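You operate a simulated robot arm through the tools that you are given. There is no shell and no other tool. Be economical: measure what you need, move in short steps, check, and stop when the job is done.

You are at the controls of a simulated two-armed robot. One attempt, no reset.

Task
On the top of the loading dock, fold the striped cloth in half.

Only the result counts: the job must be done as asked and must still hold three seconds after the hand-in. Knocking over, shifting, dropping, spilling or breaking anything else fails it. Flat cloth is picked up by pressing the open fingertips on it (5 to 10 N) and closing them slowly along it; thin cloth reads only 2 to 8 mm in the jaws.

Robot
Two 6-joint arms with two-finger parallel grippers on one trunk, on a base that drives. Base frame: it is fixed to the floor where the robot stands at the start and does not move with it; the origin is under the middle of the robot, x ahead of it, y to its left, z up; the surface under the hand at the start is at about z = 925. Lengths are in mm, angles in degrees, forces in N, time in s.
The left shoulder is at the start at [280, 185, 1030], the right one opposite. With the tool pointing down near the work surface each hand reaches from about 560 to 940 mm from the robot's upright axis, wherever it stands, measured 20 degrees to its own side. Places, roughly: top of the loading dock [600, 0, 900]. Payload 1.57 kg a hand.
The tool frame of a hand sits at the grasp point between the pads (the TCP): z along the fingers, y along the line on which they close. The tips reach 30 mm beyond it. Largest opening 80 mm; finger width 17, thickness 12; the body of the gripper, 40 by 82 mm, starts 80 mm behind the TCP.
Orientation is told as [roll, pitch, yaw] about the base's x, y, z axes, in that order, counted from this pose: with the fingers straight down and closing along the base's y, the tool's x points along the base's -x, its y along +y and its z along -z.

Tools
- The arms move only by the tool arm_command. It takes "left_increments", "right_increments" or both (then of equal length, played together; a hand with none holds still); each is a list of rows, each an object of numbers (a shift or turn left out is 0, a gripper value left out holds the last): "x", "y", "z": the shift along the tool's x, y, z in cm; "wx", "wy", "wz": the turn, a rotation vector about the tool's x, y, z in degrees; "fingers": the gripper command, from -1 (shut) to 1 (fully open), values between in proportion. In form: [{"x": .., "y": .., "z": .., "wx": .., "wy": .., "wz": .., "fingers": ..}, ...]. A call has 1 to 8 rows; each row is the pose to reach, as a shift and turn from the pose commanded when the call began, along the tool's axes at that moment. Each row takes 0.2 s and may step no farther than 50 mm and 8.6 degrees from the row before; otherwise, or with a gripper value out of range, the whole call is refused. Where a pose cannot be reached the arm comes as near as it can. A force on the tool above 40 N (or 10 N above the force at the start of the call, whichever is more), or a blocked arm, ends the call early, and 0.2 s more pass. The fingers move at their own pace (about 153 mm/s each) and stop on an object; they squeeze with about 30 N. The grip force told is the motor's: it shows also when the fingers shut on nothing. Time passes only in rows, and 0.2 s behind the last, so rows that repeat a pose let the fingers close. It gives the time, the measured TCP pose, the force on the tool (base axes), the opening and the grip force at its end, in the units of the frame above (readings bear some noise), with the torque about the TCP (base axes, N m) and any sound that the robot's microphone picked up.
- Cameras (640 x 400 px; columns grow to the right, rows downward): "scene" is now at [237.7, -0.5, 1469.9]; the picture's right is [-0.02, -1.00, 0.00], its down [-0.74, 0.01, -0.67] and it looks along [0.67, -0.01, -0.74] (base axes); focal length 286 px, centre (320, 200). "left" rides on the left gripper at [72, 7, -122] in its tool frame; the picture's right is [-0.09, 1.00, 0.00], its down [-0.84, -0.08, -0.54] and it looks along [-0.54, -0.05, 0.84] (tool axes); focal length 238 px, centre (320, 200). "right" rides on the right gripper at [72, -7, -122] in its tool frame; the picture's right is [0.09, 1.00, 0.00], its down [-0.84, 0.08, -0.54] and it looks along [-0.54, 0.05, 0.84] (tool axes); focal length 238 px, centre (320, 200). There is no depth. A picture from a camera that has moved, and an enlarged one, comes with that camera's place and axes in the base frame and with its lens.
- capture(camera): a new picture of that camera. No time passes.
- lift_body(by): slides the trunk up (or, below 0, down) by that many mm; the arms and the scene camera ride with it, the base frame stays. It gives what a move gives, with no picture.
- steer(legs): drives the robot by 1 to 6 legs, each [ahead, turn to the left] in mm and degrees, along the robot's own axes; the way and the turn of a leg run together, so that a leg with both is an arc; at most 1500 mm and 180 degrees a leg. The arms and the cameras ride along, it lands a little off, and it stops where it bumps. It gives what a move gives.
- head_to(pan, tilt): turns the head with the scene camera to pan (to the left, within 86 degrees either way) and tilt (down, from -29 to 69), counted from straight ahead of the robot. It gives what a move gives.
- inspect(camera, box): a new picture of the part [left, top, right, bottom] of that camera's present view, enlarged. No time passes.
- job_done(): hands the job in; it is judged then, once.

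Go step by step. Nothing tells you exact positions but the pictures and the camera data: compare them with the known pose of the tool, close in by small moves and look again before you grip or let go. The budget is 120 turns and 108 pictures, counting those below and the enlarged ones. Unless the task says otherwise, let go and move clear before handing in, and close with one line.

The tools are called after "Emit:" as a command line: name --argument value ..., lists and objects as JSON in quotes. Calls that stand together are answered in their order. arm_command: Moves the arms, as the interface text tells. Its arguments: {"type":"object","properties":{"left_increments":{"type":"array","items":{"type":"object","properties":{"x":{"type":"number"},"y":{"type":"number"},"z":{"type":"number"},"wx":{"type":"number"},"wy":{"type":"number"},"wz":{"type":"number"},"fingers":{"type":"number"}}}},"right_increments":{"type":"array","items":{"type":"object","properties":{"x":{"type":"number"},"y":{"type":"number"},"z":{"type":"number"},"wx":{"type":"number"},"wy":{"type":"number"},"wz":{"type":"number"},"fingers":{"type":"number"}}}}},"required":[]} The other tools are called the same way: lift_body (by) slides the trunk up or down; steer (legs) drives the base; head_to (pan, tilt) turns the head that bears the scene camera; capture (camera) takes a picture; inspect (camera, box) takes an enlarged picture of a part of a camera's view; job_done () hands the job in.

At the start:

```text
time_s: 0.0
left_eef_pos: [523.9, 290.5, 1137.6]
left_orientation: [0.0, -0.1, 0.1]
left_wrist_force: [0.1, 0.3, 0.9]
left_ft_torque: [-0.01, 0.01, -0.02]
left_opening: 80.0
left_finger_force: 0.0
right_eef_pos: [589.0, -150.3, 1080.5]
right_orientation: [0.0, 0.0, -0.1]
right_wrist_force: [0.9, -0.4, 0.5]
right_ft_torque: [-0.02, -0.01, 0.04]
right_opening: 80.1
right_finger_force: 0.1
trunk travel left (down, up): [-725.0, 265.0]
robot x, y, heading: [-0.6, -3.3, 0.1]
head pan, tilt: [-1.0, 48.1]
```

scene: 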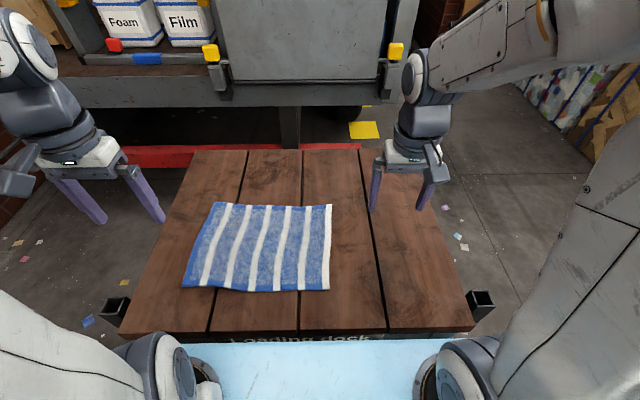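
right: 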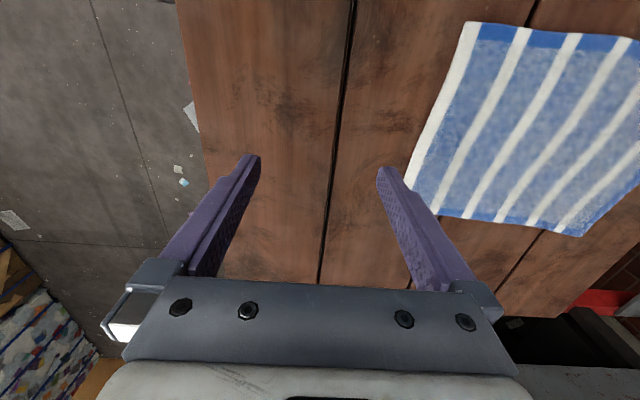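
left: 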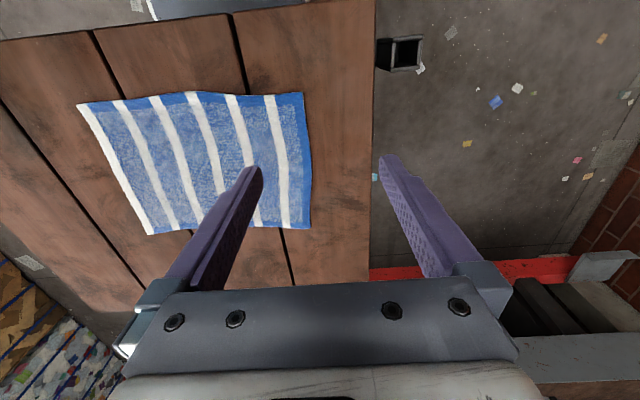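

The cloth lies flat, with corners at about far-left (726,260), far-right (713,-36), near-right (488,-22) and near-left (500,272). I plan to bring the near edge over onto the far edge with both hands, so I'll back up about 80 mm first for reach.

Emit:
steer --legs '[[-80, 0]]'

Emit:
capture --camera "scene"

```text
time_s: 1.1
left_eef_pos: [441.9, 292.6, 1136.8]
left_orientation: [0.0, 0.0, -0.1]
left_wrist_force: [0.0, -1.0, -1.3]
left_ft_torque: [-0.02, 0.03, -0.02]
left_opening: 79.9
left_finger_force: 0.1
right_eef_pos: [509.2, -151.3, 1079.6]
right_orientation: [-0.1, 0.0, 0.1]
right_wrist_force: [0.0, 0.0, -0.6]
right_ft_torque: [0.01, -0.02, -0.02]
right_opening: 80.1
right_finger_force: 0.0
trunk travel left (down, up): [-725.0, 265.0]
robot x, y, heading: [-81.4, -1.4, -0.3]
head pan, tilt: [-1.0, 48.1]
```

```text
104 pictures are left
camera scene: at [157.4, -0.6, 1469.8], right [-0.02, -1.0, 0.0], down [-0.74, 0.01, -0.67], along [0.67, -0.01, -0.74], focal length 286 px, centre (320, 200)
```

scene: 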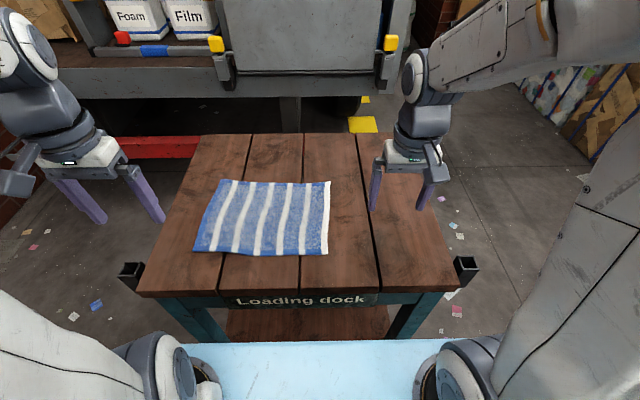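

The table is at about z≈928, and the two views agree on the corners. Next I'll move both hands above the near corners with the jaws partly closed.

Emit:
arm_command --left_increments '[{"x": -2.5, "y": -1.4, "z": 3, "fingers": -0.2}, {"x": -5, "y": -2.8, "z": 6}, {"x": -7.4, "y": -4.3, "z": 9.5}, {"x": -7.4, "y": -4.3, "z": 12.2}, {"x": -7.4, "y": -4.3, "z": 12.2}]' --right_increments '[{"x": 0.2, "y": 4, "z": 1.5, "fingers": -0.2}, {"x": 0.4, "y": 8, "z": 3}, {"x": 0.7, "y": 12, "z": 4.5}, {"x": 0.7, "y": 15.4, "z": 6.5}, {"x": 0.7, "y": 15.4, "z": 6.5}]'

Emit:
capture --camera "left"

Emit:
capture --camera "right"

Emit:
capture --camera "scene"

```text
time_s: 2.3
left_eef_pos: [516.2, 248.8, 1015.8]
left_orientation: [0.1, 0.0, -0.1]
left_wrist_force: [1.0, -0.2, -0.1]
left_ft_torque: [0.01, 0.03, -0.02]
left_opening: 32.3
left_finger_force: 0.1
right_eef_pos: [501.7, 1.4, 1015.1]
right_orientation: [0.0, -0.1, -0.1]
right_wrist_force: [0.4, -0.4, -0.4]
right_ft_torque: [-0.02, 0.0, 0.01]
right_opening: 32.2
right_finger_force: 0.1
trunk travel left (down, up): [-725.0, 265.0]
robot x, y, heading: [-80.7, 0.8, 0.1]
head pan, tilt: [-1.0, 48.1]
```

```text
103 pictures are left
camera left: at [445.4, 253.9, 1138.5], right [0.09, 1.0, 0.0], down [0.84, -0.08, 0.54], along [0.54, -0.05, -0.84], focal length 238 px, centre (320, 200)
```

left: 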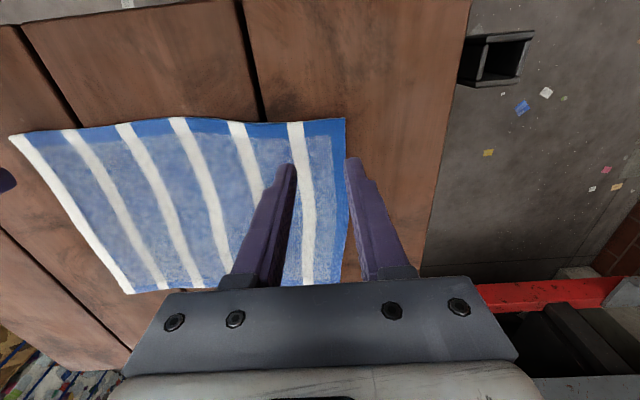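

```text
102 pictures are left
camera right: at [430.1, -5.5, 1136.3], right [-0.09, 1.0, 0.0], down [0.84, 0.08, 0.54], along [0.54, 0.05, -0.84], focal length 238 px, centre (320, 200)
```

right: 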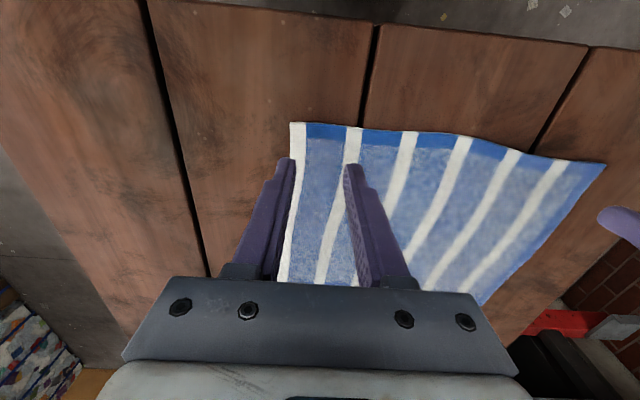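

```text
101 pictures are left
camera scene: at [157.1, -0.4, 1469.8], right [-0.02, -1.0, 0.0], down [-0.74, 0.01, -0.67], along [0.67, -0.01, -0.74], focal length 286 px, centre (320, 200)
```

scene: 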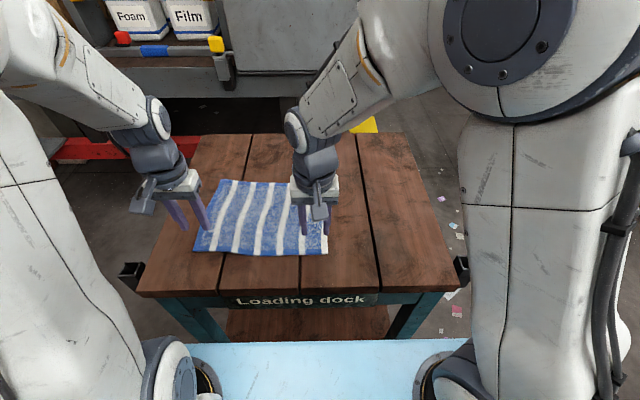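

The cloth edge matches my estimates. I'll shift both hands about 15 mm inward so both tips land on cloth, then come down to just above it.

Emit:
arm_command --left_increments '[{"y": -1.4, "z": 2}, {"y": -1.4, "z": 4}, {"y": -1.4, "z": 5.0}, {"y": -1.4, "z": 5.0}]' --right_increments '[{"y": 1.5, "z": 2}, {"y": 1.5, "z": 4}, {"y": 1.5, "z": 5.0}, {"y": 1.5, "z": 5.0}]'

Emit:
capture --camera "left"

Emit:
capture --camera "right"

```text
time_s: 3.3
left_eef_pos: [515.5, 234.2, 965.6]
left_orientation: [0.0, 0.0, 0.0]
left_wrist_force: [0.8, -0.3, -0.3]
left_ft_torque: [0.01, -0.03, -0.02]
left_opening: 32.0
left_finger_force: 0.1
right_eef_pos: [501.4, 17.6, 964.5]
right_orientation: [0.0, -0.1, 0.0]
right_wrist_force: [0.3, -0.4, 0.1]
right_ft_torque: [0.0, 0.0, -0.01]
right_opening: 32.0
right_finger_force: 0.1
trunk travel left (down, up): [-725.0, 265.0]
robot x, y, heading: [-80.4, -0.5, 0.1]
head pan, tilt: [-1.0, 48.1]
```

```text
100 pictures are left
camera left: at [445.0, 239.8, 1088.3], right [0.09, 1.0, 0.0], down [0.84, -0.08, 0.54], along [0.54, -0.05, -0.84], focal length 238 px, centre (320, 200)
```

left: 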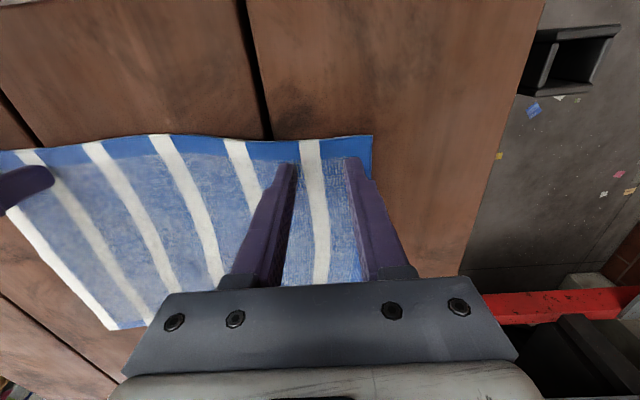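

```text
99 pictures are left
camera right: at [430.4, 10.2, 1087.1], right [-0.09, 1.0, 0.0], down [0.84, 0.08, 0.54], along [0.54, 0.05, -0.84], focal length 238 px, centre (320, 200)
```

right: 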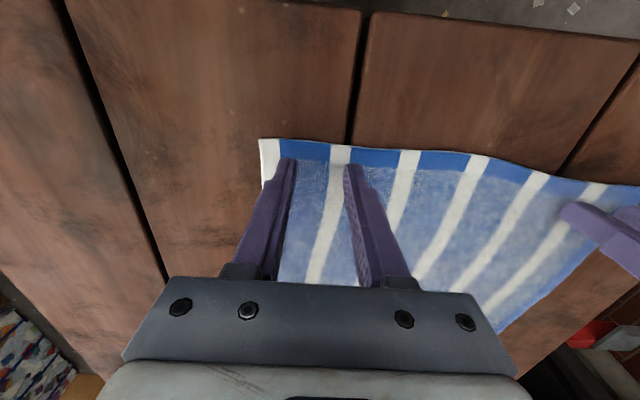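

Both tip pairs are just inside the near edge over cloth. I'll press down in small steps.

Emit:
arm_command --left_increments '[{"z": 0.3}, {"z": 0.5}, {"z": 0.6}, {"z": 0.7}, {"z": 0.7}]' --right_increments '[{"z": 0.3}, {"z": 0.5}, {"z": 0.6}, {"z": 0.7}, {"z": 0.7}]'

```text
time_s: 4.5
left_eef_pos: [517.2, 234.0, 958.4]
left_orientation: [0.1, -0.1, -0.1]
left_wrist_force: [-0.7, -0.1, 2.5]
left_ft_torque: [0.03, 0.02, -0.03]
left_opening: 32.0
left_finger_force: 0.2
right_eef_pos: [502.1, 17.7, 959.1]
right_orientation: [0.0, 0.0, -0.1]
right_wrist_force: [-0.2, -0.8, 7.3]
right_ft_torque: [-0.05, 0.03, 0.0]
right_opening: 31.8
right_finger_force: 0.0
trunk travel left (down, up): [-725.0, 265.0]
robot x, y, heading: [-79.7, 3.4, -0.0]
head pan, tilt: [-1.0, 48.1]
```

Contact: right 7 N, left 2.5 N. I'll press the left slightly more.

Emit:
arm_command --left_increments '[{"z": 0.07}, {"z": 0.07}]' --right_increments '[{"z": 0}, {"z": 0}]'

```text
time_s: 5.1
left_eef_pos: [515.5, 233.4, 958.1]
left_orientation: [0.1, -0.1, 0.0]
left_wrist_force: [1.5, 0.4, 5.9]
left_ft_torque: [0.03, -0.02, -0.02]
left_opening: 32.1
left_finger_force: 0.0
right_eef_pos: [502.4, 17.4, 958.4]
right_orientation: [0.0, 0.0, 0.1]
right_wrist_force: [0.3, -0.5, 7.6]
right_ft_torque: [-0.03, -0.01, 0.01]
right_opening: 32.0
right_finger_force: 0.0
trunk travel left (down, up): [-725.0, 265.0]
robot x, y, heading: [-82.0, 1.6, -0.1]
head pan, tilt: [-1.0, 48.1]
```

Both are pressing at 6–8 N. Now I'll close slowly.

Emit:
arm_command --left_increments '[{"fingers": -0.3}, {"fingers": -0.4}, {"fingers": -0.5}, {"fingers": -0.6}, {"fingers": -0.7}, {"fingers": -0.8}, {"fingers": -0.9}, {"fingers": -1}]' --right_increments '[{"fingers": -0.3}, {"fingers": -0.4}, {"fingers": -0.5}, {"fingers": -0.6}, {"fingers": -0.7}, {"fingers": -0.8}, {"fingers": -0.9}, {"fingers": -1}]'

Emit:
capture --camera "left"

Emit:
capture --camera "right"

```text
time_s: 6.9
left_eef_pos: [516.4, 234.3, 958.6]
left_orientation: [0.0, 0.1, 0.0]
left_wrist_force: [-0.4, -6.5, 7.9]
left_ft_torque: [-0.19, 0.01, -0.08]
left_opening: 3.3
left_finger_force: 24.5
right_eef_pos: [502.6, 19.3, 958.6]
right_orientation: [0.2, -0.1, 0.1]
right_wrist_force: [-0.2, 6.7, 6.1]
right_ft_torque: [0.22, 0.0, -0.01]
right_opening: 4.3
right_finger_force: 24.3
trunk travel left (down, up): [-725.0, 265.0]
robot x, y, heading: [-77.7, -0.8, -0.0]
head pan, tilt: [-1.0, 48.1]
```

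```text
98 pictures are left
camera left: at [444.5, 239.5, 1081.3], right [0.09, 1.0, 0.0], down [0.84, -0.08, 0.54], along [0.54, -0.05, -0.84], focal length 238 px, centre (320, 200)
```

left: 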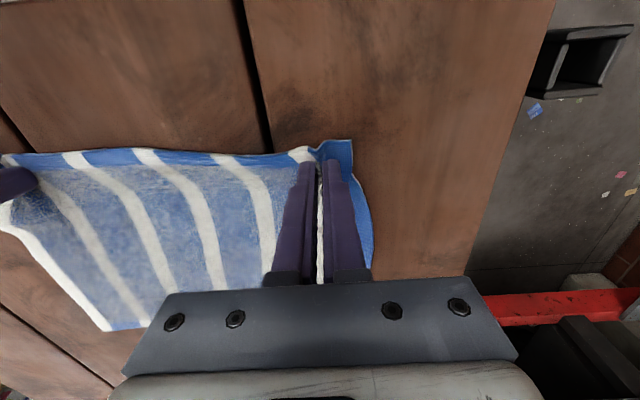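

```text
97 pictures are left
camera right: at [430.0, 10.2, 1080.2], right [-0.09, 1.0, 0.0], down [0.84, 0.08, 0.54], along [0.54, 0.05, -0.84], focal length 238 px, centre (320, 200)
```

right: 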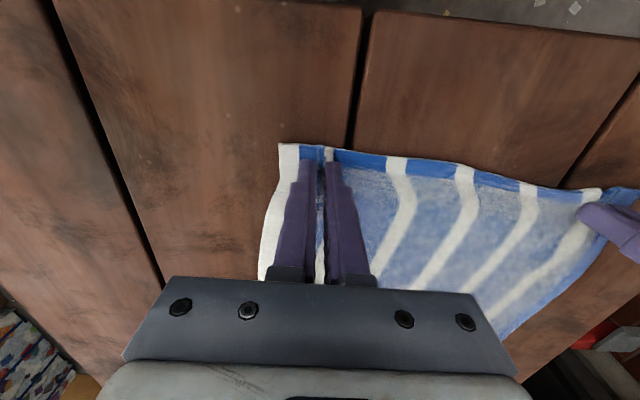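

Both corners are gripped (3–4 mm of cloth in the jaws). I'll lift along the first half of the fold arc, easing the hands together a little.

Emit:
arm_command --left_increments '[{"x": -0.1, "y": -0.5, "z": -1.2}, {"x": -0.33, "y": -0.7, "z": -2.5}, {"x": -1.3, "y": -0.8, "z": -4.7}, {"x": -2.9, "y": -0.9, "z": -6.7}, {"x": -4.9, "y": -1.0, "z": -8.2}, {"x": -7.3, "y": -1.1, "z": -9.2}, {"x": -9.8, "y": -1.2, "z": -9.5}, {"x": -9.8, "y": -1.2, "z": -9.5}]' --right_increments '[{"x": -0.1, "y": 0.2, "z": -1.2}, {"x": -0.35, "y": 0.2, "z": -2.5}, {"x": -1.36, "y": 0.1, "z": -4.7}, {"x": -3.0, "y": 0, "z": -6.7}, {"x": -5.1, "y": 0, "z": -8.2}, {"x": -7.5, "y": 0, "z": -9.2}, {"x": -10.1, "y": 0, "z": -9.5}, {"x": -10.1, "y": 0, "z": -9.5}]'

Emit:
capture --camera "scene"

Emit:
capture --camera "left"

Emit:
capture --camera "right"

```text
time_s: 8.7
left_eef_pos: [615.0, 221.3, 1053.0]
left_orientation: [0.0, 0.0, 0.0]
left_wrist_force: [0.4, -0.8, -0.2]
left_ft_torque: [0.01, 0.0, 0.01]
left_opening: 3.0
left_finger_force: 23.9
right_eef_pos: [603.4, 18.5, 1053.2]
right_orientation: [0.1, 0.0, 0.0]
right_wrist_force: [-0.4, 0.2, -0.6]
right_ft_torque: [0.04, 0.02, -0.01]
right_opening: 4.0
right_finger_force: 24.5
trunk travel left (down, up): [-725.0, 265.0]
robot x, y, heading: [-78.5, 2.9, -0.0]
head pan, tilt: [-1.0, 48.1]
```

```text
96 pictures are left
camera scene: at [157.1, -0.6, 1469.8], right [-0.02, -1.0, 0.0], down [-0.74, 0.01, -0.67], along [0.67, -0.01, -0.74], focal length 286 px, centre (320, 200)
```

scene: 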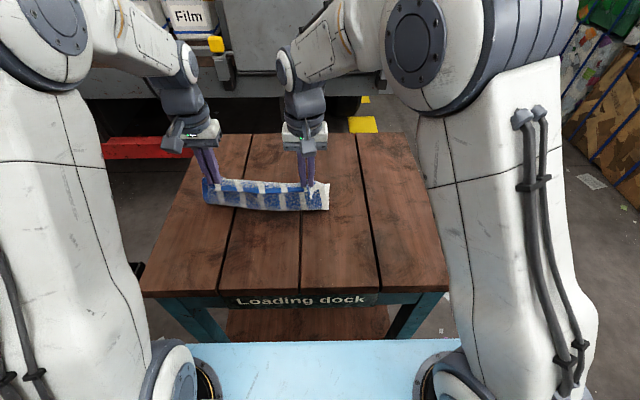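

```text
95 pictures are left
camera left: at [543.4, 227.4, 1176.1], right [0.09, 1.0, 0.0], down [0.84, -0.08, 0.54], along [0.54, -0.05, -0.84], focal length 238 px, centre (320, 200)
```

left: 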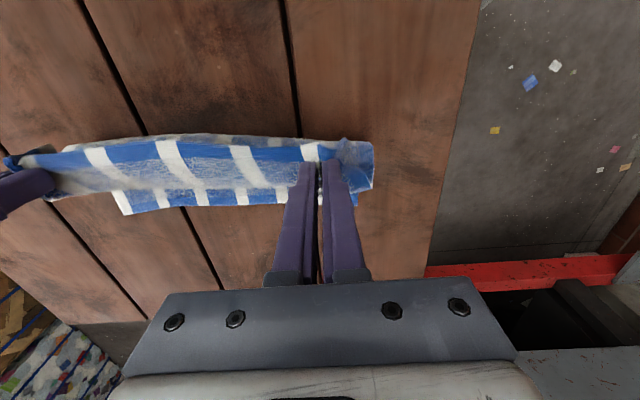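

```text
94 pictures are left
camera right: at [531.5, 10.4, 1174.9], right [-0.09, 1.0, 0.0], down [0.84, 0.08, 0.54], along [0.54, 0.05, -0.84], focal length 238 px, centre (320, 200)
```

right: 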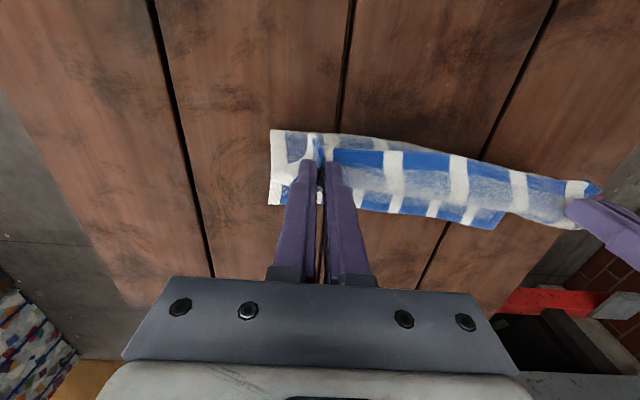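

The flap hangs cleanly, and the far edge now lies at about x≈713 (left) and 701 (right). I'll continue over the arc, tilting the tools so the edge flips over properly.

Emit:
arm_command --left_increments '[{"x": -1.9, "y": -0.1, "z": 0.15, "wy": 4}, {"x": -3.7, "y": -0.2, "z": 0.6, "wy": 8}, {"x": -5.4, "y": -0.3, "z": 1.3, "wy": 12}, {"x": -6.9, "y": -0.4, "z": 2.3, "wy": 16}, {"x": -8.1, "y": -0.5, "z": 3.5, "wy": 20}, {"x": -9.0, "y": -0.6, "z": 4.9, "wy": 24}, {"x": -9.5, "y": -0.7, "z": 6.0, "wy": 28}, {"x": -9.5, "y": -0.7, "z": 6.0, "wy": 28}]' --right_increments '[{"x": -1.9, "y": 0, "z": 0.15, "wy": 4}, {"x": -3.8, "y": -0.1, "z": 0.6, "wy": 8}, {"x": -5.5, "y": -0.2, "z": 1.3, "wy": 12}, {"x": -7.0, "y": -0.3, "z": 2.3, "wy": 16}, {"x": -8.2, "y": -0.4, "z": 3.5, "wy": 20}, {"x": -9.1, "y": -0.4, "z": 4.9, "wy": 24}, {"x": -9.7, "y": -0.4, "z": 6.0, "wy": 28}, {"x": -9.7, "y": -0.4, "z": 6.0, "wy": 28}]'

Emit:
capture --camera "scene"

Emit:
capture --camera "left"

Emit:
capture --camera "right"

```text
time_s: 10.5
left_eef_pos: [708.3, 215.8, 992.3]
left_orientation: [0.1, 28.1, 0.0]
left_wrist_force: [0.0, -2.7, -0.2]
left_ft_torque: [-0.04, -0.01, 0.04]
left_opening: 2.8
left_finger_force: 23.7
right_eef_pos: [681.3, 6.8, 995.0]
right_orientation: [-0.1, 27.9, 0.0]
right_wrist_force: [1.1, 1.6, -1.6]
right_ft_torque: [0.09, -0.02, -0.02]
right_opening: 4.2
right_finger_force: 24.6
right hand out of reach, approached as far as the arm can: row 7, 8
trunk travel left (down, up): [-725.0, 265.0]
robot x, y, heading: [-82.4, 0.8, 0.1]
head pan, tilt: [-1.0, 48.1]
```

```text
93 pictures are left
camera scene: at [157.0, -0.5, 1469.9], right [-0.02, -1.0, 0.0], down [-0.74, 0.01, -0.67], along [0.67, -0.01, -0.74], focal length 286 px, centre (320, 200)
```

scene: 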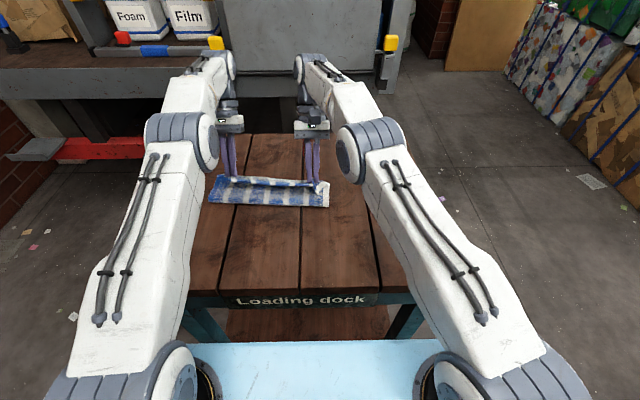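

```text
92 pictures are left
camera left: at [703.6, 220.6, 1134.9], right [0.08, 1.0, -0.04], down [0.99, -0.08, 0.08], along [0.08, -0.05, -1.0], focal length 238 px, centre (320, 200)
```

left: 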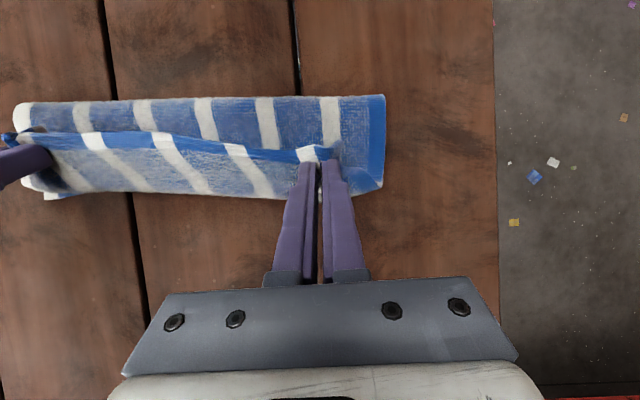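

```text
91 pictures are left
camera right: at [675.3, -0.9, 1135.6], right [-0.08, 1.0, 0.04], down [0.99, 0.08, 0.09], along [0.08, 0.05, -1.0], focal length 238 px, centre (320, 200)
```

right: 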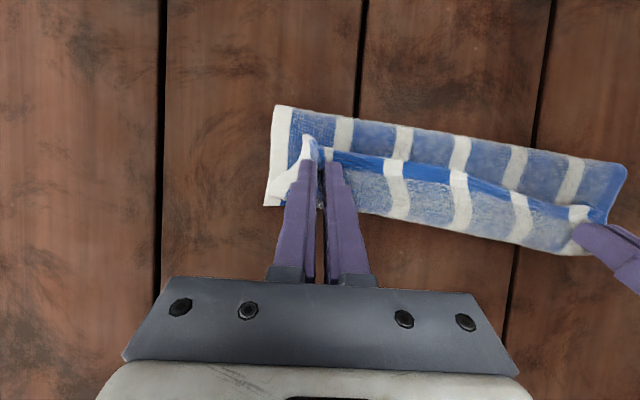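

The right arm hit its reach limit and the flap looks looped. I'll take a closer look before continuing.

Emit:
inspect --camera "left" --box '[0, 70, 420, 240]'

Emit:
inspect --camera "right" --box '[240, 70, 640, 280]'

Emit:
inspect --camera "scene" --box '[180, 100, 360, 230]'

```text
1.52 times, centred on (210, 155) of left
camera zoom: at [703.6, 220.6, 1134.9], right [0.08, 1.0, -0.04], down [0.99, -0.08, 0.08], along [0.08, -0.05, -1.0], focal length 363 px, centre (488, 269)
```

zoom: 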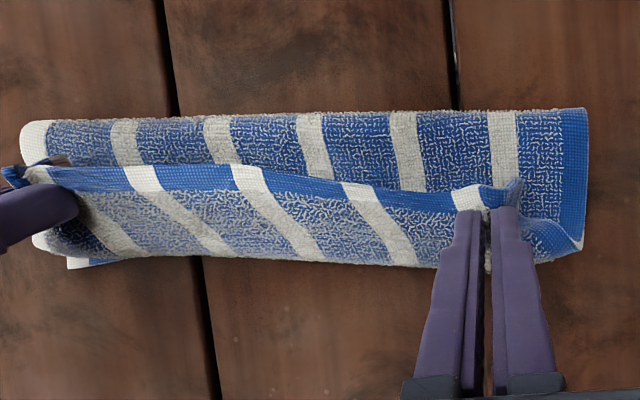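

```text
1.60 times, centred on (440, 175) of right
camera zoom: at [675.3, -0.9, 1135.6], right [-0.08, 1.0, 0.04], down [0.99, 0.08, 0.09], along [0.08, 0.05, -1.0], focal length 381 px, centre (128, 240)
```

zoom: 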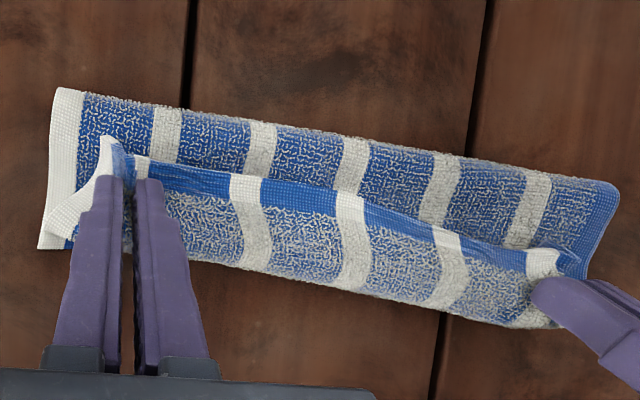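

```text
3.08 times, centred on (270, 165) of scene
camera zoom: at [157.0, -0.5, 1469.9], right [-0.02, -1.0, 0.0], down [-0.74, 0.01, -0.67], along [0.67, -0.01, -0.74], focal length 881 px, centre (474, 308)
```

zoom: 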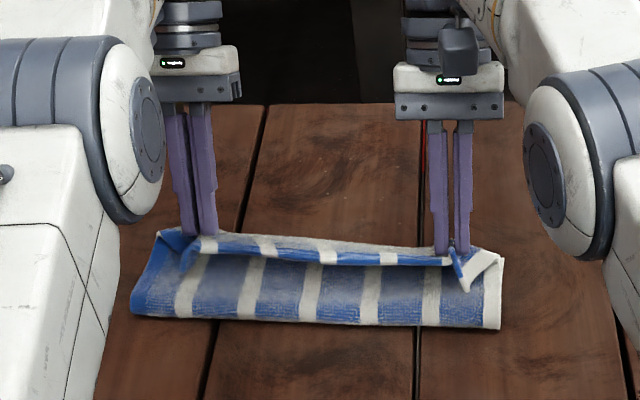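

The flap's edge is curled because the jaws still hold it facing its original way. I'll drive forward 60 mm, which also takes up the loop's slack, then set the edge down beyond the far edge and regrip it from above in the right orientation.

Emit:
steer --legs '[[60, 0]]'

Emit:
capture --camera "left"

Emit:
capture --camera "right"

Emit:
capture --camera "scene"

```text
time_s: 11.4
left_eef_pos: [770.3, 215.3, 993.3]
left_orientation: [0.0, 28.1, 0.0]
left_wrist_force: [-0.3, -2.0, 0.1]
left_ft_torque: [-0.06, -0.02, 0.01]
left_opening: 2.7
left_finger_force: 23.7
right_eef_pos: [741.6, 7.1, 994.6]
right_orientation: [0.0, 27.9, 0.0]
right_wrist_force: [0.6, 2.1, 1.0]
right_ft_torque: [0.09, -0.03, -0.07]
right_opening: 4.0
right_finger_force: 24.6
trunk travel left (down, up): [-725.0, 265.0]
robot x, y, heading: [-19.4, -2.5, 0.2]
head pan, tilt: [-1.0, 48.1]
```

```text
87 pictures are left
camera left: at [764.1, 220.5, 1135.4], right [0.08, 1.0, -0.04], down [0.99, -0.08, 0.09], along [0.08, -0.05, -1.0], focal length 238 px, centre (320, 200)
```

left: 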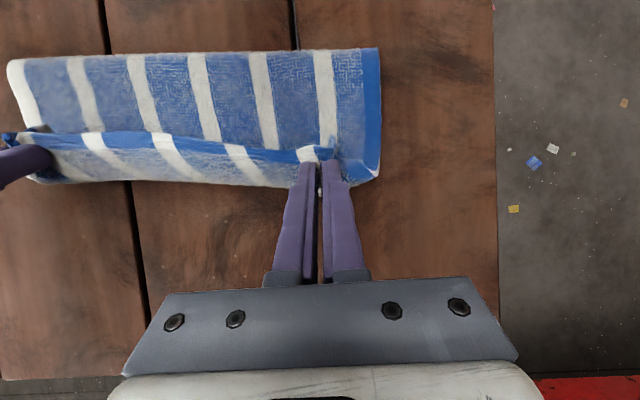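

```text
86 pictures are left
camera right: at [735.8, -1.0, 1135.7], right [-0.08, 1.0, 0.04], down [0.99, 0.08, 0.09], along [0.08, 0.05, -1.0], focal length 238 px, centre (320, 200)
```

right: 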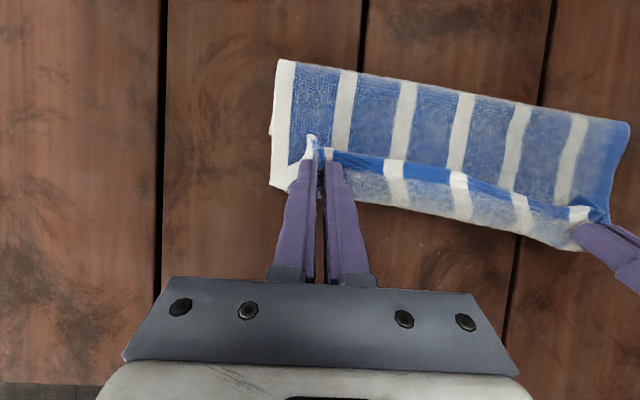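

```text
85 pictures are left
camera scene: at [217.4, -0.7, 1469.9], right [-0.02, -1.0, 0.0], down [-0.74, 0.01, -0.67], along [0.67, -0.01, -0.74], focal length 286 px, centre (320, 200)
```

scene: 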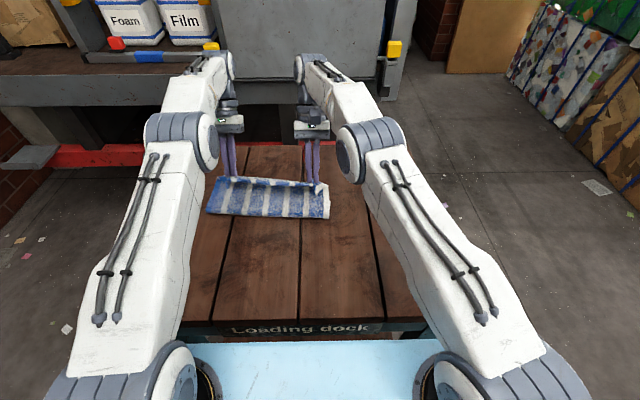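

The flap is forward now. I'll lower it a little, open slowly, and see how the edge relaxes.

Emit:
arm_command --left_increments '[{"x": -0.9, "z": 0.65}, {"x": -1.8, "z": 1.3}, {"x": -1.8, "z": 1.3, "fingers": -0.6}, {"x": -1.8, "z": 1.3, "fingers": -0.2}, {"x": -1.8, "z": 1.3}]' --right_increments '[{"x": -0.9, "z": 0.65}, {"x": -1.8, "z": 1.3}, {"x": -1.8, "z": 1.3, "fingers": -0.6}, {"x": -1.8, "z": 1.3, "fingers": -0.2}, {"x": -1.8, "z": 1.3}]'

Emit:
capture --camera "left"

Emit:
capture --camera "right"

```text
time_s: 12.6
left_eef_pos: [777.1, 215.5, 972.6]
left_orientation: [0.1, 28.0, 0.0]
left_wrist_force: [-0.1, -0.2, -0.3]
left_ft_torque: [0.04, -0.04, -0.02]
left_opening: 32.0
left_finger_force: 0.1
left hand out of reach, approached as far as the arm can: row 2, 3, 4, 5
right_eef_pos: [745.9, 5.9, 973.5]
right_orientation: [0.1, 28.0, 0.0]
right_wrist_force: [-0.4, 0.2, -0.4]
right_ft_torque: [-0.01, 0.0, -0.01]
right_opening: 32.0
right_finger_force: 0.0
right hand out of reach, approached as far as the arm can: row 2, 3, 4, 5
trunk travel left (down, up): [-725.0, 265.0]
robot x, y, heading: [-22.2, 1.8, -0.1]
head pan, tilt: [-1.0, 48.1]
```

```text
84 pictures are left
camera left: at [770.5, 220.7, 1115.4], right [0.08, 1.0, -0.04], down [0.99, -0.08, 0.09], along [0.08, -0.05, -1.0], focal length 238 px, centre (320, 200)
```

left: 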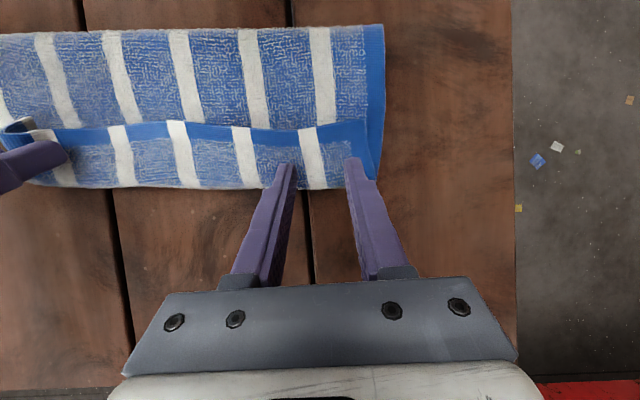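

```text
83 pictures are left
camera right: at [740.9, -2.7, 1115.4], right [-0.08, 1.0, 0.04], down [0.99, 0.08, 0.09], along [0.08, 0.05, -1.0], focal length 238 px, centre (320, 200)
```

right: 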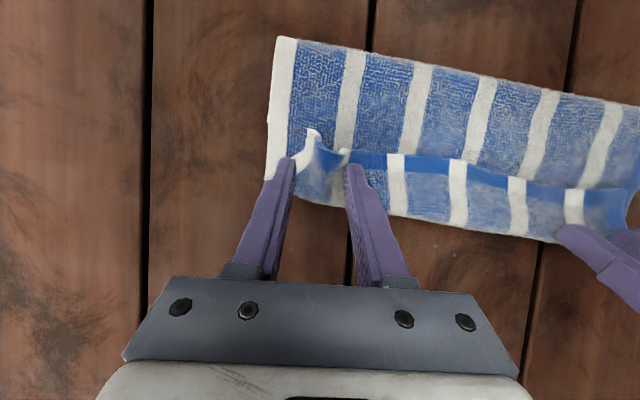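

The edge is released but remains curled back on top. I'll withdraw upward and look again.

Emit:
arm_command --left_increments '[{"x": 0.5, "z": -2, "wy": -7}, {"x": 1, "z": -5, "wy": -14}, {"x": 2, "z": -8, "wy": -21}, {"x": 4, "z": -11, "wy": -28}, {"x": 8, "z": -13, "wy": -28}, {"x": 12, "z": -13, "wy": -28}, {"x": 12, "z": -13, "wy": -28}]' --right_increments '[{"x": 0.5, "z": -2, "wy": -7}, {"x": 1, "z": -5, "wy": -14}, {"x": 2, "z": -8, "wy": -21}, {"x": 4, "z": -11, "wy": -28}, {"x": 8, "z": -13, "wy": -28}, {"x": 12, "z": -13, "wy": -28}, {"x": 12, "z": -13, "wy": -28}]'

Emit:
capture --camera "left"

Emit:
capture --camera "right"

Emit:
inspect --camera "scene" --box '[180, 130, 380, 260]'

```text
time_s: 14.2
left_eef_pos: [730.8, 215.2, 1143.0]
left_orientation: [0.0, 0.0, 0.0]
left_wrist_force: [-0.1, 0.4, -0.5]
left_ft_torque: [0.03, -0.03, -0.01]
left_opening: 31.8
left_finger_force: 0.0
right_eef_pos: [701.2, 5.4, 1145.6]
right_orientation: [-0.1, 0.1, -0.1]
right_wrist_force: [-1.2, -0.2, 0.2]
right_ft_torque: [0.03, -0.03, -0.02]
right_opening: 31.8
right_finger_force: 0.0
trunk travel left (down, up): [-725.0, 265.0]
robot x, y, heading: [-20.3, -2.2, 0.1]
head pan, tilt: [-1.0, 48.1]
```

```text
82 pictures are left
camera left: at [659.8, 221.2, 1266.8], right [0.09, 1.0, 0.0], down [0.84, -0.08, 0.54], along [0.54, -0.05, -0.84], focal length 238 px, centre (320, 200)
```

left: 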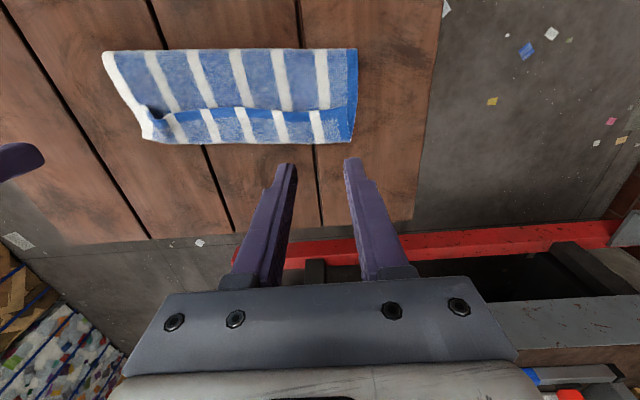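

```text
81 pictures are left
camera right: at [629.3, -2.4, 1267.2], right [-0.09, 1.0, 0.0], down [0.84, 0.08, 0.54], along [0.54, 0.05, -0.84], focal length 238 px, centre (320, 200)
```

right: 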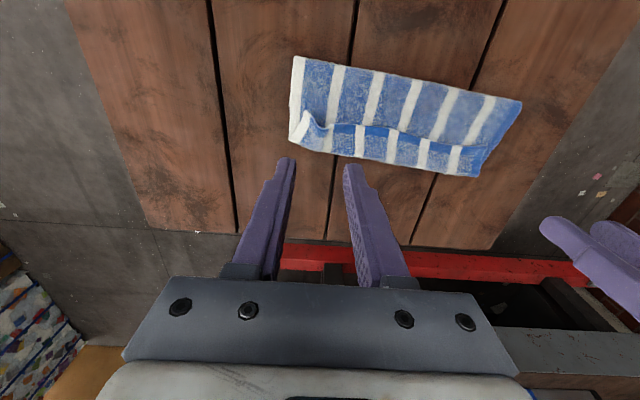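

```text
3.08 times, centred on (280, 195) of scene
camera zoom: at [217.2, -0.7, 1470.0], right [-0.02, -1.0, 0.0], down [-0.74, 0.01, -0.67], along [0.67, -0.01, -0.74], focal length 881 px, centre (443, 215)
```

zoom: 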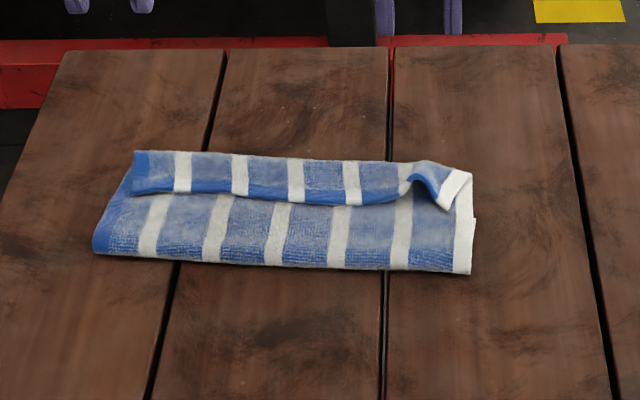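

The near strip is curled back on top (crease about x 669/642, loop about 778/746, hem about 722/698). The cleanest fix is to regrip the hem and pull it back flat, then fold far to near, since the fingers tilt forward naturally that way. I'll move above the hem.

Emit:
arm_command --left_increments '[{"x": -0.1, "y": 0.5, "z": 4}, {"x": -0.2, "y": 1, "z": 8}, {"x": -0.2, "y": 1, "z": 12}, {"x": -0.2, "y": 1, "z": 15.5}, {"x": -0.2, "y": 1, "z": 15.5}]' --right_increments '[{"x": -0.4, "y": 0.5, "z": 4}, {"x": -0.9, "y": 1.0, "z": 8}, {"x": -0.9, "y": 1.5, "z": 12}, {"x": -0.9, "y": 1.5, "z": 15.7}, {"x": -0.9, "y": 1.5, "z": 15.7}]'

Emit:
capture --camera "left"

Emit:
capture --camera "right"

```text
time_s: 15.4
left_eef_pos: [733.6, 225.3, 988.4]
left_orientation: [0.0, -0.1, -0.1]
left_wrist_force: [0.9, -0.6, -0.6]
left_ft_torque: [0.0, -0.02, -0.04]
left_opening: 31.9
left_finger_force: 0.1
right_eef_pos: [712.5, 19.5, 987.9]
right_orientation: [0.0, -0.1, -0.1]
right_wrist_force: [-0.8, 0.6, -1.2]
right_ft_torque: [0.02, 0.04, 0.02]
right_opening: 31.9
right_finger_force: 0.0
trunk travel left (down, up): [-725.0, 265.0]
robot x, y, heading: [-19.5, -0.3, -0.0]
head pan, tilt: [-1.0, 48.1]
```

```text
79 pictures are left
camera left: at [662.0, 231.0, 1111.5], right [0.09, 1.0, 0.0], down [0.84, -0.08, 0.54], along [0.54, -0.05, -0.84], focal length 238 px, centre (320, 200)
```

left: 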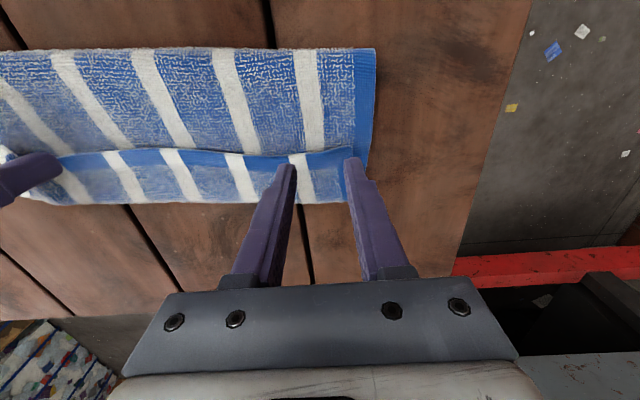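

```text
78 pictures are left
camera right: at [639.8, 12.1, 1109.4], right [-0.09, 1.0, 0.0], down [0.84, 0.08, 0.54], along [0.54, 0.05, -0.84], focal length 238 px, centre (320, 200)
```

right: 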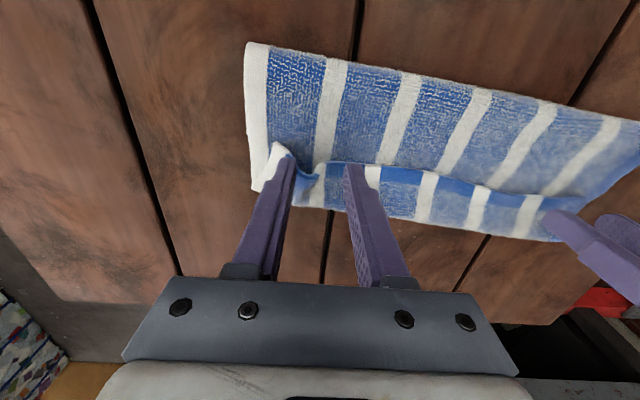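

Both hands should be about 8 mm farther over the hem. I'll shift and press down gently.

Emit:
arm_command --left_increments '[{"x": -0.8, "y": -0.2, "z": 0.5}, {"x": -0.8, "y": -0.2, "z": 1.0}, {"x": -0.8, "y": -0.2, "z": 1.3}, {"x": -0.8, "y": -0.2, "z": 1.5}]' --right_increments '[{"x": -0.9, "z": 0.5}, {"x": -0.9, "z": 1.0}, {"x": -0.9, "z": 1.3}, {"x": -0.9, "z": 1.5}]'

```text
time_s: 16.4
left_eef_pos: [741.1, 224.0, 974.9]
left_orientation: [0.0, 0.0, 0.0]
left_wrist_force: [0.2, -0.3, -0.1]
left_ft_torque: [-0.01, 0.01, 0.01]
left_opening: 31.9
left_finger_force: 0.1
right_eef_pos: [719.4, 19.9, 972.0]
right_orientation: [-0.1, 0.0, 0.0]
right_wrist_force: [0.0, 0.4, 0.4]
right_ft_torque: [0.04, 0.02, 0.0]
right_opening: 32.1
right_finger_force: 0.1
trunk travel left (down, up): [-725.0, 265.0]
robot x, y, heading: [-22.2, 0.4, 0.1]
head pan, tilt: [-1.0, 48.1]
```

Emit:
arm_command --left_increments '[{"z": 0.3}, {"z": 0.6}, {"z": 0.8}, {"z": 0.8}]' --right_increments '[{"z": 0.3}, {"z": 0.5}, {"z": 0.6}, {"z": 0.6}]'

```text
time_s: 17.4
left_eef_pos: [742.0, 224.1, 966.1]
left_orientation: [0.0, 0.0, 0.0]
left_wrist_force: [-0.2, -1.0, 1.0]
left_ft_torque: [0.01, 0.04, -0.02]
left_opening: 32.0
left_finger_force: 0.1
right_eef_pos: [720.2, 19.7, 967.3]
right_orientation: [0.0, 0.1, 0.0]
right_wrist_force: [-0.4, 0.4, -0.6]
right_ft_torque: [-0.01, 0.02, 0.0]
right_opening: 32.5
right_finger_force: 0.1
trunk travel left (down, up): [-725.0, 265.0]
robot x, y, heading: [-21.4, 0.8, -0.1]
head pan, tilt: [-1.0, 48.1]
```

Tips are at about z 936, near contact with the stack. I'll press a bit further.

Emit:
arm_command --left_increments '[{"z": 0.15}, {"z": 0.25}, {"z": 0.25}]' --right_increments '[{"z": 0.15}, {"z": 0.3}, {"z": 0.3}]'

```text
time_s: 18.2
left_eef_pos: [741.3, 224.1, 964.8]
left_orientation: [0.1, 0.0, 0.0]
left_wrist_force: [0.7, 0.0, 0.9]
left_ft_torque: [-0.04, -0.02, 0.0]
left_opening: 31.9
left_finger_force: 0.0
right_eef_pos: [719.3, 20.2, 965.1]
right_orientation: [0.0, 0.0, 0.0]
right_wrist_force: [0.2, 0.2, 0.1]
right_ft_torque: [0.02, 0.03, -0.02]
right_opening: 31.9
right_finger_force: 0.1
trunk travel left (down, up): [-725.0, 265.0]
robot x, y, heading: [-18.9, 0.1, -0.3]
head pan, tilt: [-1.0, 48.1]
```

Emit:
arm_command --left_increments '[{"z": 0.15}, {"z": 0.25}, {"z": 0.25}]' --right_increments '[{"z": 0.15}, {"z": 0.25}, {"z": 0.25}]'

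Emit:
capture --camera "left"

Emit:
capture --camera "right"

```text
time_s: 19.0
left_eef_pos: [741.2, 223.8, 960.5]
left_orientation: [0.0, -0.1, -0.1]
left_wrist_force: [-0.9, -0.8, 5.9]
left_ft_torque: [-0.03, 0.0, -0.02]
left_opening: 31.9
left_finger_force: 0.0
right_eef_pos: [718.4, 20.6, 962.4]
right_orientation: [-0.1, 0.0, -0.1]
right_wrist_force: [0.6, -1.6, 2.6]
right_ft_torque: [-0.02, -0.03, -0.04]
right_opening: 31.8
right_finger_force: 0.0
trunk travel left (down, up): [-725.0, 265.0]
robot x, y, heading: [-19.7, 1.8, 0.2]
head pan, tilt: [-1.0, 48.1]
```

```text
77 pictures are left
camera left: at [669.7, 229.3, 1084.1], right [0.09, 1.0, 0.0], down [0.84, -0.08, 0.54], along [0.54, -0.05, -0.84], focal length 238 px, centre (320, 200)
```

left: 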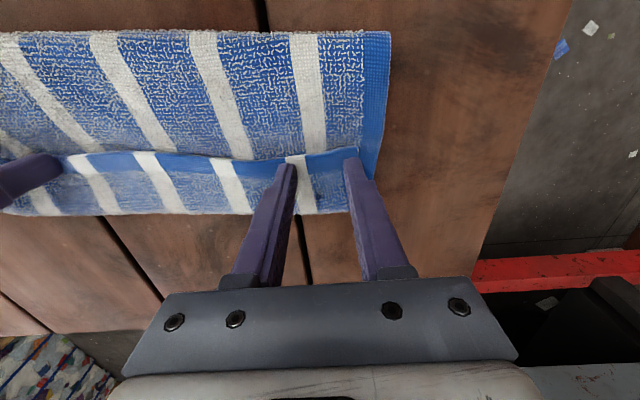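

```text
76 pictures are left
camera right: at [647.6, 12.6, 1084.5], right [-0.09, 1.0, 0.0], down [0.84, 0.08, 0.54], along [0.54, 0.05, -0.84], focal length 238 px, centre (320, 200)
```

right: 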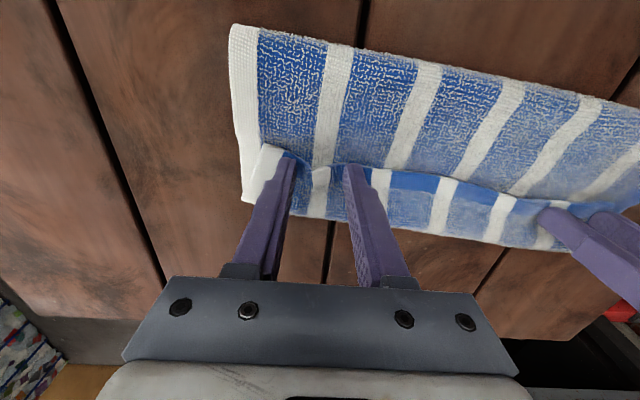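

Contact is made with the hem under both pairs of tips. I'll press the right a bit more and close slowly.

Emit:
arm_command --left_increments '[{"fingers": -0.25}, {"fingers": -0.35}, {"fingers": -0.45}, {"fingers": -0.55}, {"fingers": -0.65}, {"fingers": -0.75}, {"fingers": -0.88}, {"fingers": -1}]' --right_increments '[{"z": 0.1, "fingers": -0.25}, {"z": 0.12, "fingers": -0.35}, {"z": 0.12, "fingers": -0.45}, {"z": 0.12, "fingers": -0.55}, {"z": 0.12, "fingers": -0.65}, {"z": 0.12, "fingers": -0.75}, {"z": 0.12, "fingers": -0.88}, {"z": 0.12, "fingers": -1}]'

Emit:
capture --camera "left"

Emit:
capture --camera "right"

```text
time_s: 20.8
left_eef_pos: [740.5, 223.4, 960.8]
left_orientation: [0.0, 0.0, 0.0]
left_wrist_force: [0.5, -4.0, 9.0]
left_ft_torque: [-0.11, -0.03, 0.04]
left_opening: 6.3
left_finger_force: 26.5
right_eef_pos: [719.3, 21.2, 961.7]
right_orientation: [0.1, 0.0, 0.1]
right_wrist_force: [0.6, 4.1, 6.9]
right_ft_torque: [0.13, -0.01, 0.06]
right_opening: 4.3
right_finger_force: 25.1
trunk travel left (down, up): [-725.0, 265.0]
robot x, y, heading: [-18.6, 2.4, -0.2]
head pan, tilt: [-1.0, 48.1]
```

```text
75 pictures are left
camera left: at [669.5, 229.2, 1084.1], right [0.09, 1.0, 0.0], down [0.84, -0.08, 0.54], along [0.54, -0.05, -0.84], focal length 238 px, centre (320, 200)
```

left: 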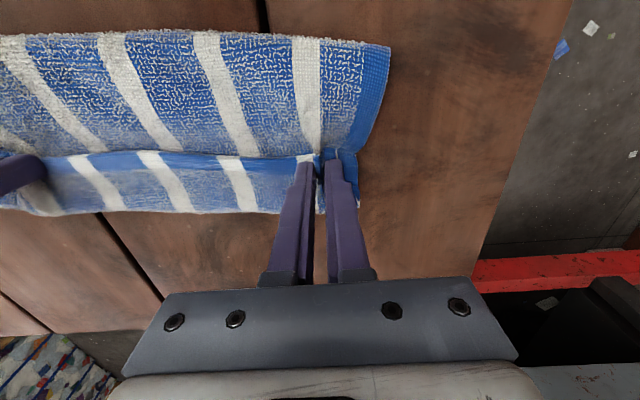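

```text
74 pictures are left
camera right: at [647.4, 12.7, 1082.9], right [-0.09, 1.0, 0.0], down [0.84, 0.08, 0.54], along [0.54, 0.05, -0.84], focal length 238 px, centre (320, 200)
```

right: 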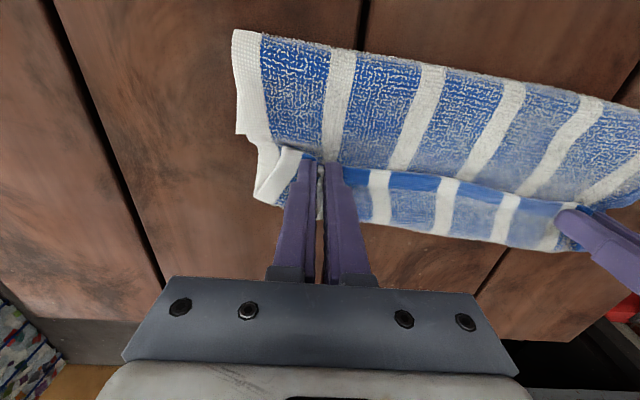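

Left reads 6.3 mm, possibly two layers. I'll lift slightly to see what comes up.

Emit:
arm_command --left_increments '[{"y": -0.4, "z": -1.5}, {"y": -0.6, "z": -3}, {"y": -0.6, "z": -5}, {"y": -0.6, "z": -6}, {"y": -0.6, "z": -6}]' --right_increments '[{"y": 0, "z": -1.5}, {"y": 0, "z": -3}, {"y": 0, "z": -5}, {"y": 0, "z": -6}, {"y": 0, "z": -6}]'

Emit:
capture --camera "left"

Emit:
inspect --camera "scene" --box '[180, 100, 380, 230]'

Emit:
capture --camera "right"

```text
time_s: 22.0
left_eef_pos: [741.8, 217.2, 1022.4]
left_orientation: [0.0, 0.0, 0.0]
left_wrist_force: [-1.0, -0.9, 0.0]
left_ft_torque: [-0.02, 0.0, 0.0]
left_opening: 5.8
left_finger_force: 25.8
right_eef_pos: [719.1, 21.3, 1020.9]
right_orientation: [0.0, 0.0, 0.0]
right_wrist_force: [0.0, 1.0, -0.5]
right_ft_torque: [0.04, 0.0, 0.01]
right_opening: 4.3
right_finger_force: 24.8
trunk travel left (down, up): [-725.0, 265.0]
robot x, y, heading: [-21.2, -1.1, 0.0]
head pan, tilt: [-1.0, 48.1]
```

```text
73 pictures are left
camera left: at [669.6, 223.0, 1144.1], right [0.09, 1.0, 0.0], down [0.84, -0.08, 0.54], along [0.54, -0.05, -0.84], focal length 238 px, centre (320, 200)
```

left: 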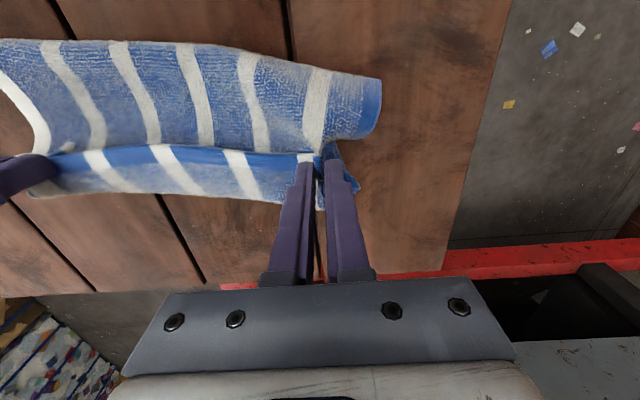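

```text
3.08 times, centred on (280, 165) of scene
camera zoom: at [217.8, -0.6, 1469.9], right [-0.02, -1.0, 0.0], down [-0.74, 0.01, -0.67], along [0.67, -0.01, -0.74], focal length 881 px, centre (443, 308)
```

zoom: 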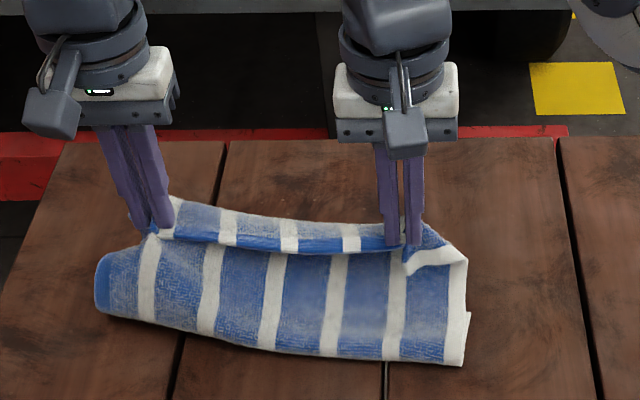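

```text
71 pictures are left
camera right: at [647.8, 12.6, 1142.4], right [-0.09, 1.0, 0.0], down [0.84, 0.08, 0.54], along [0.54, 0.05, -0.84], focal length 238 px, centre (320, 200)
```

right: 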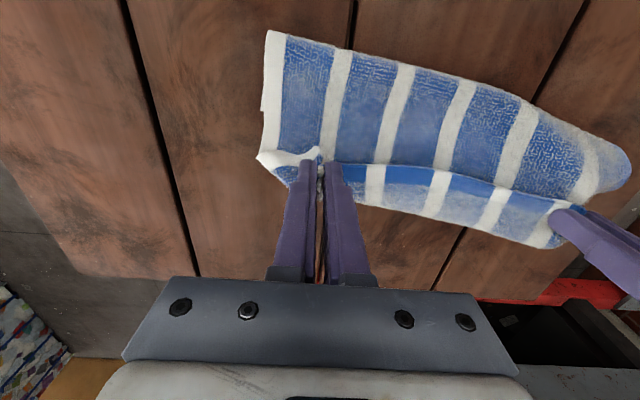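

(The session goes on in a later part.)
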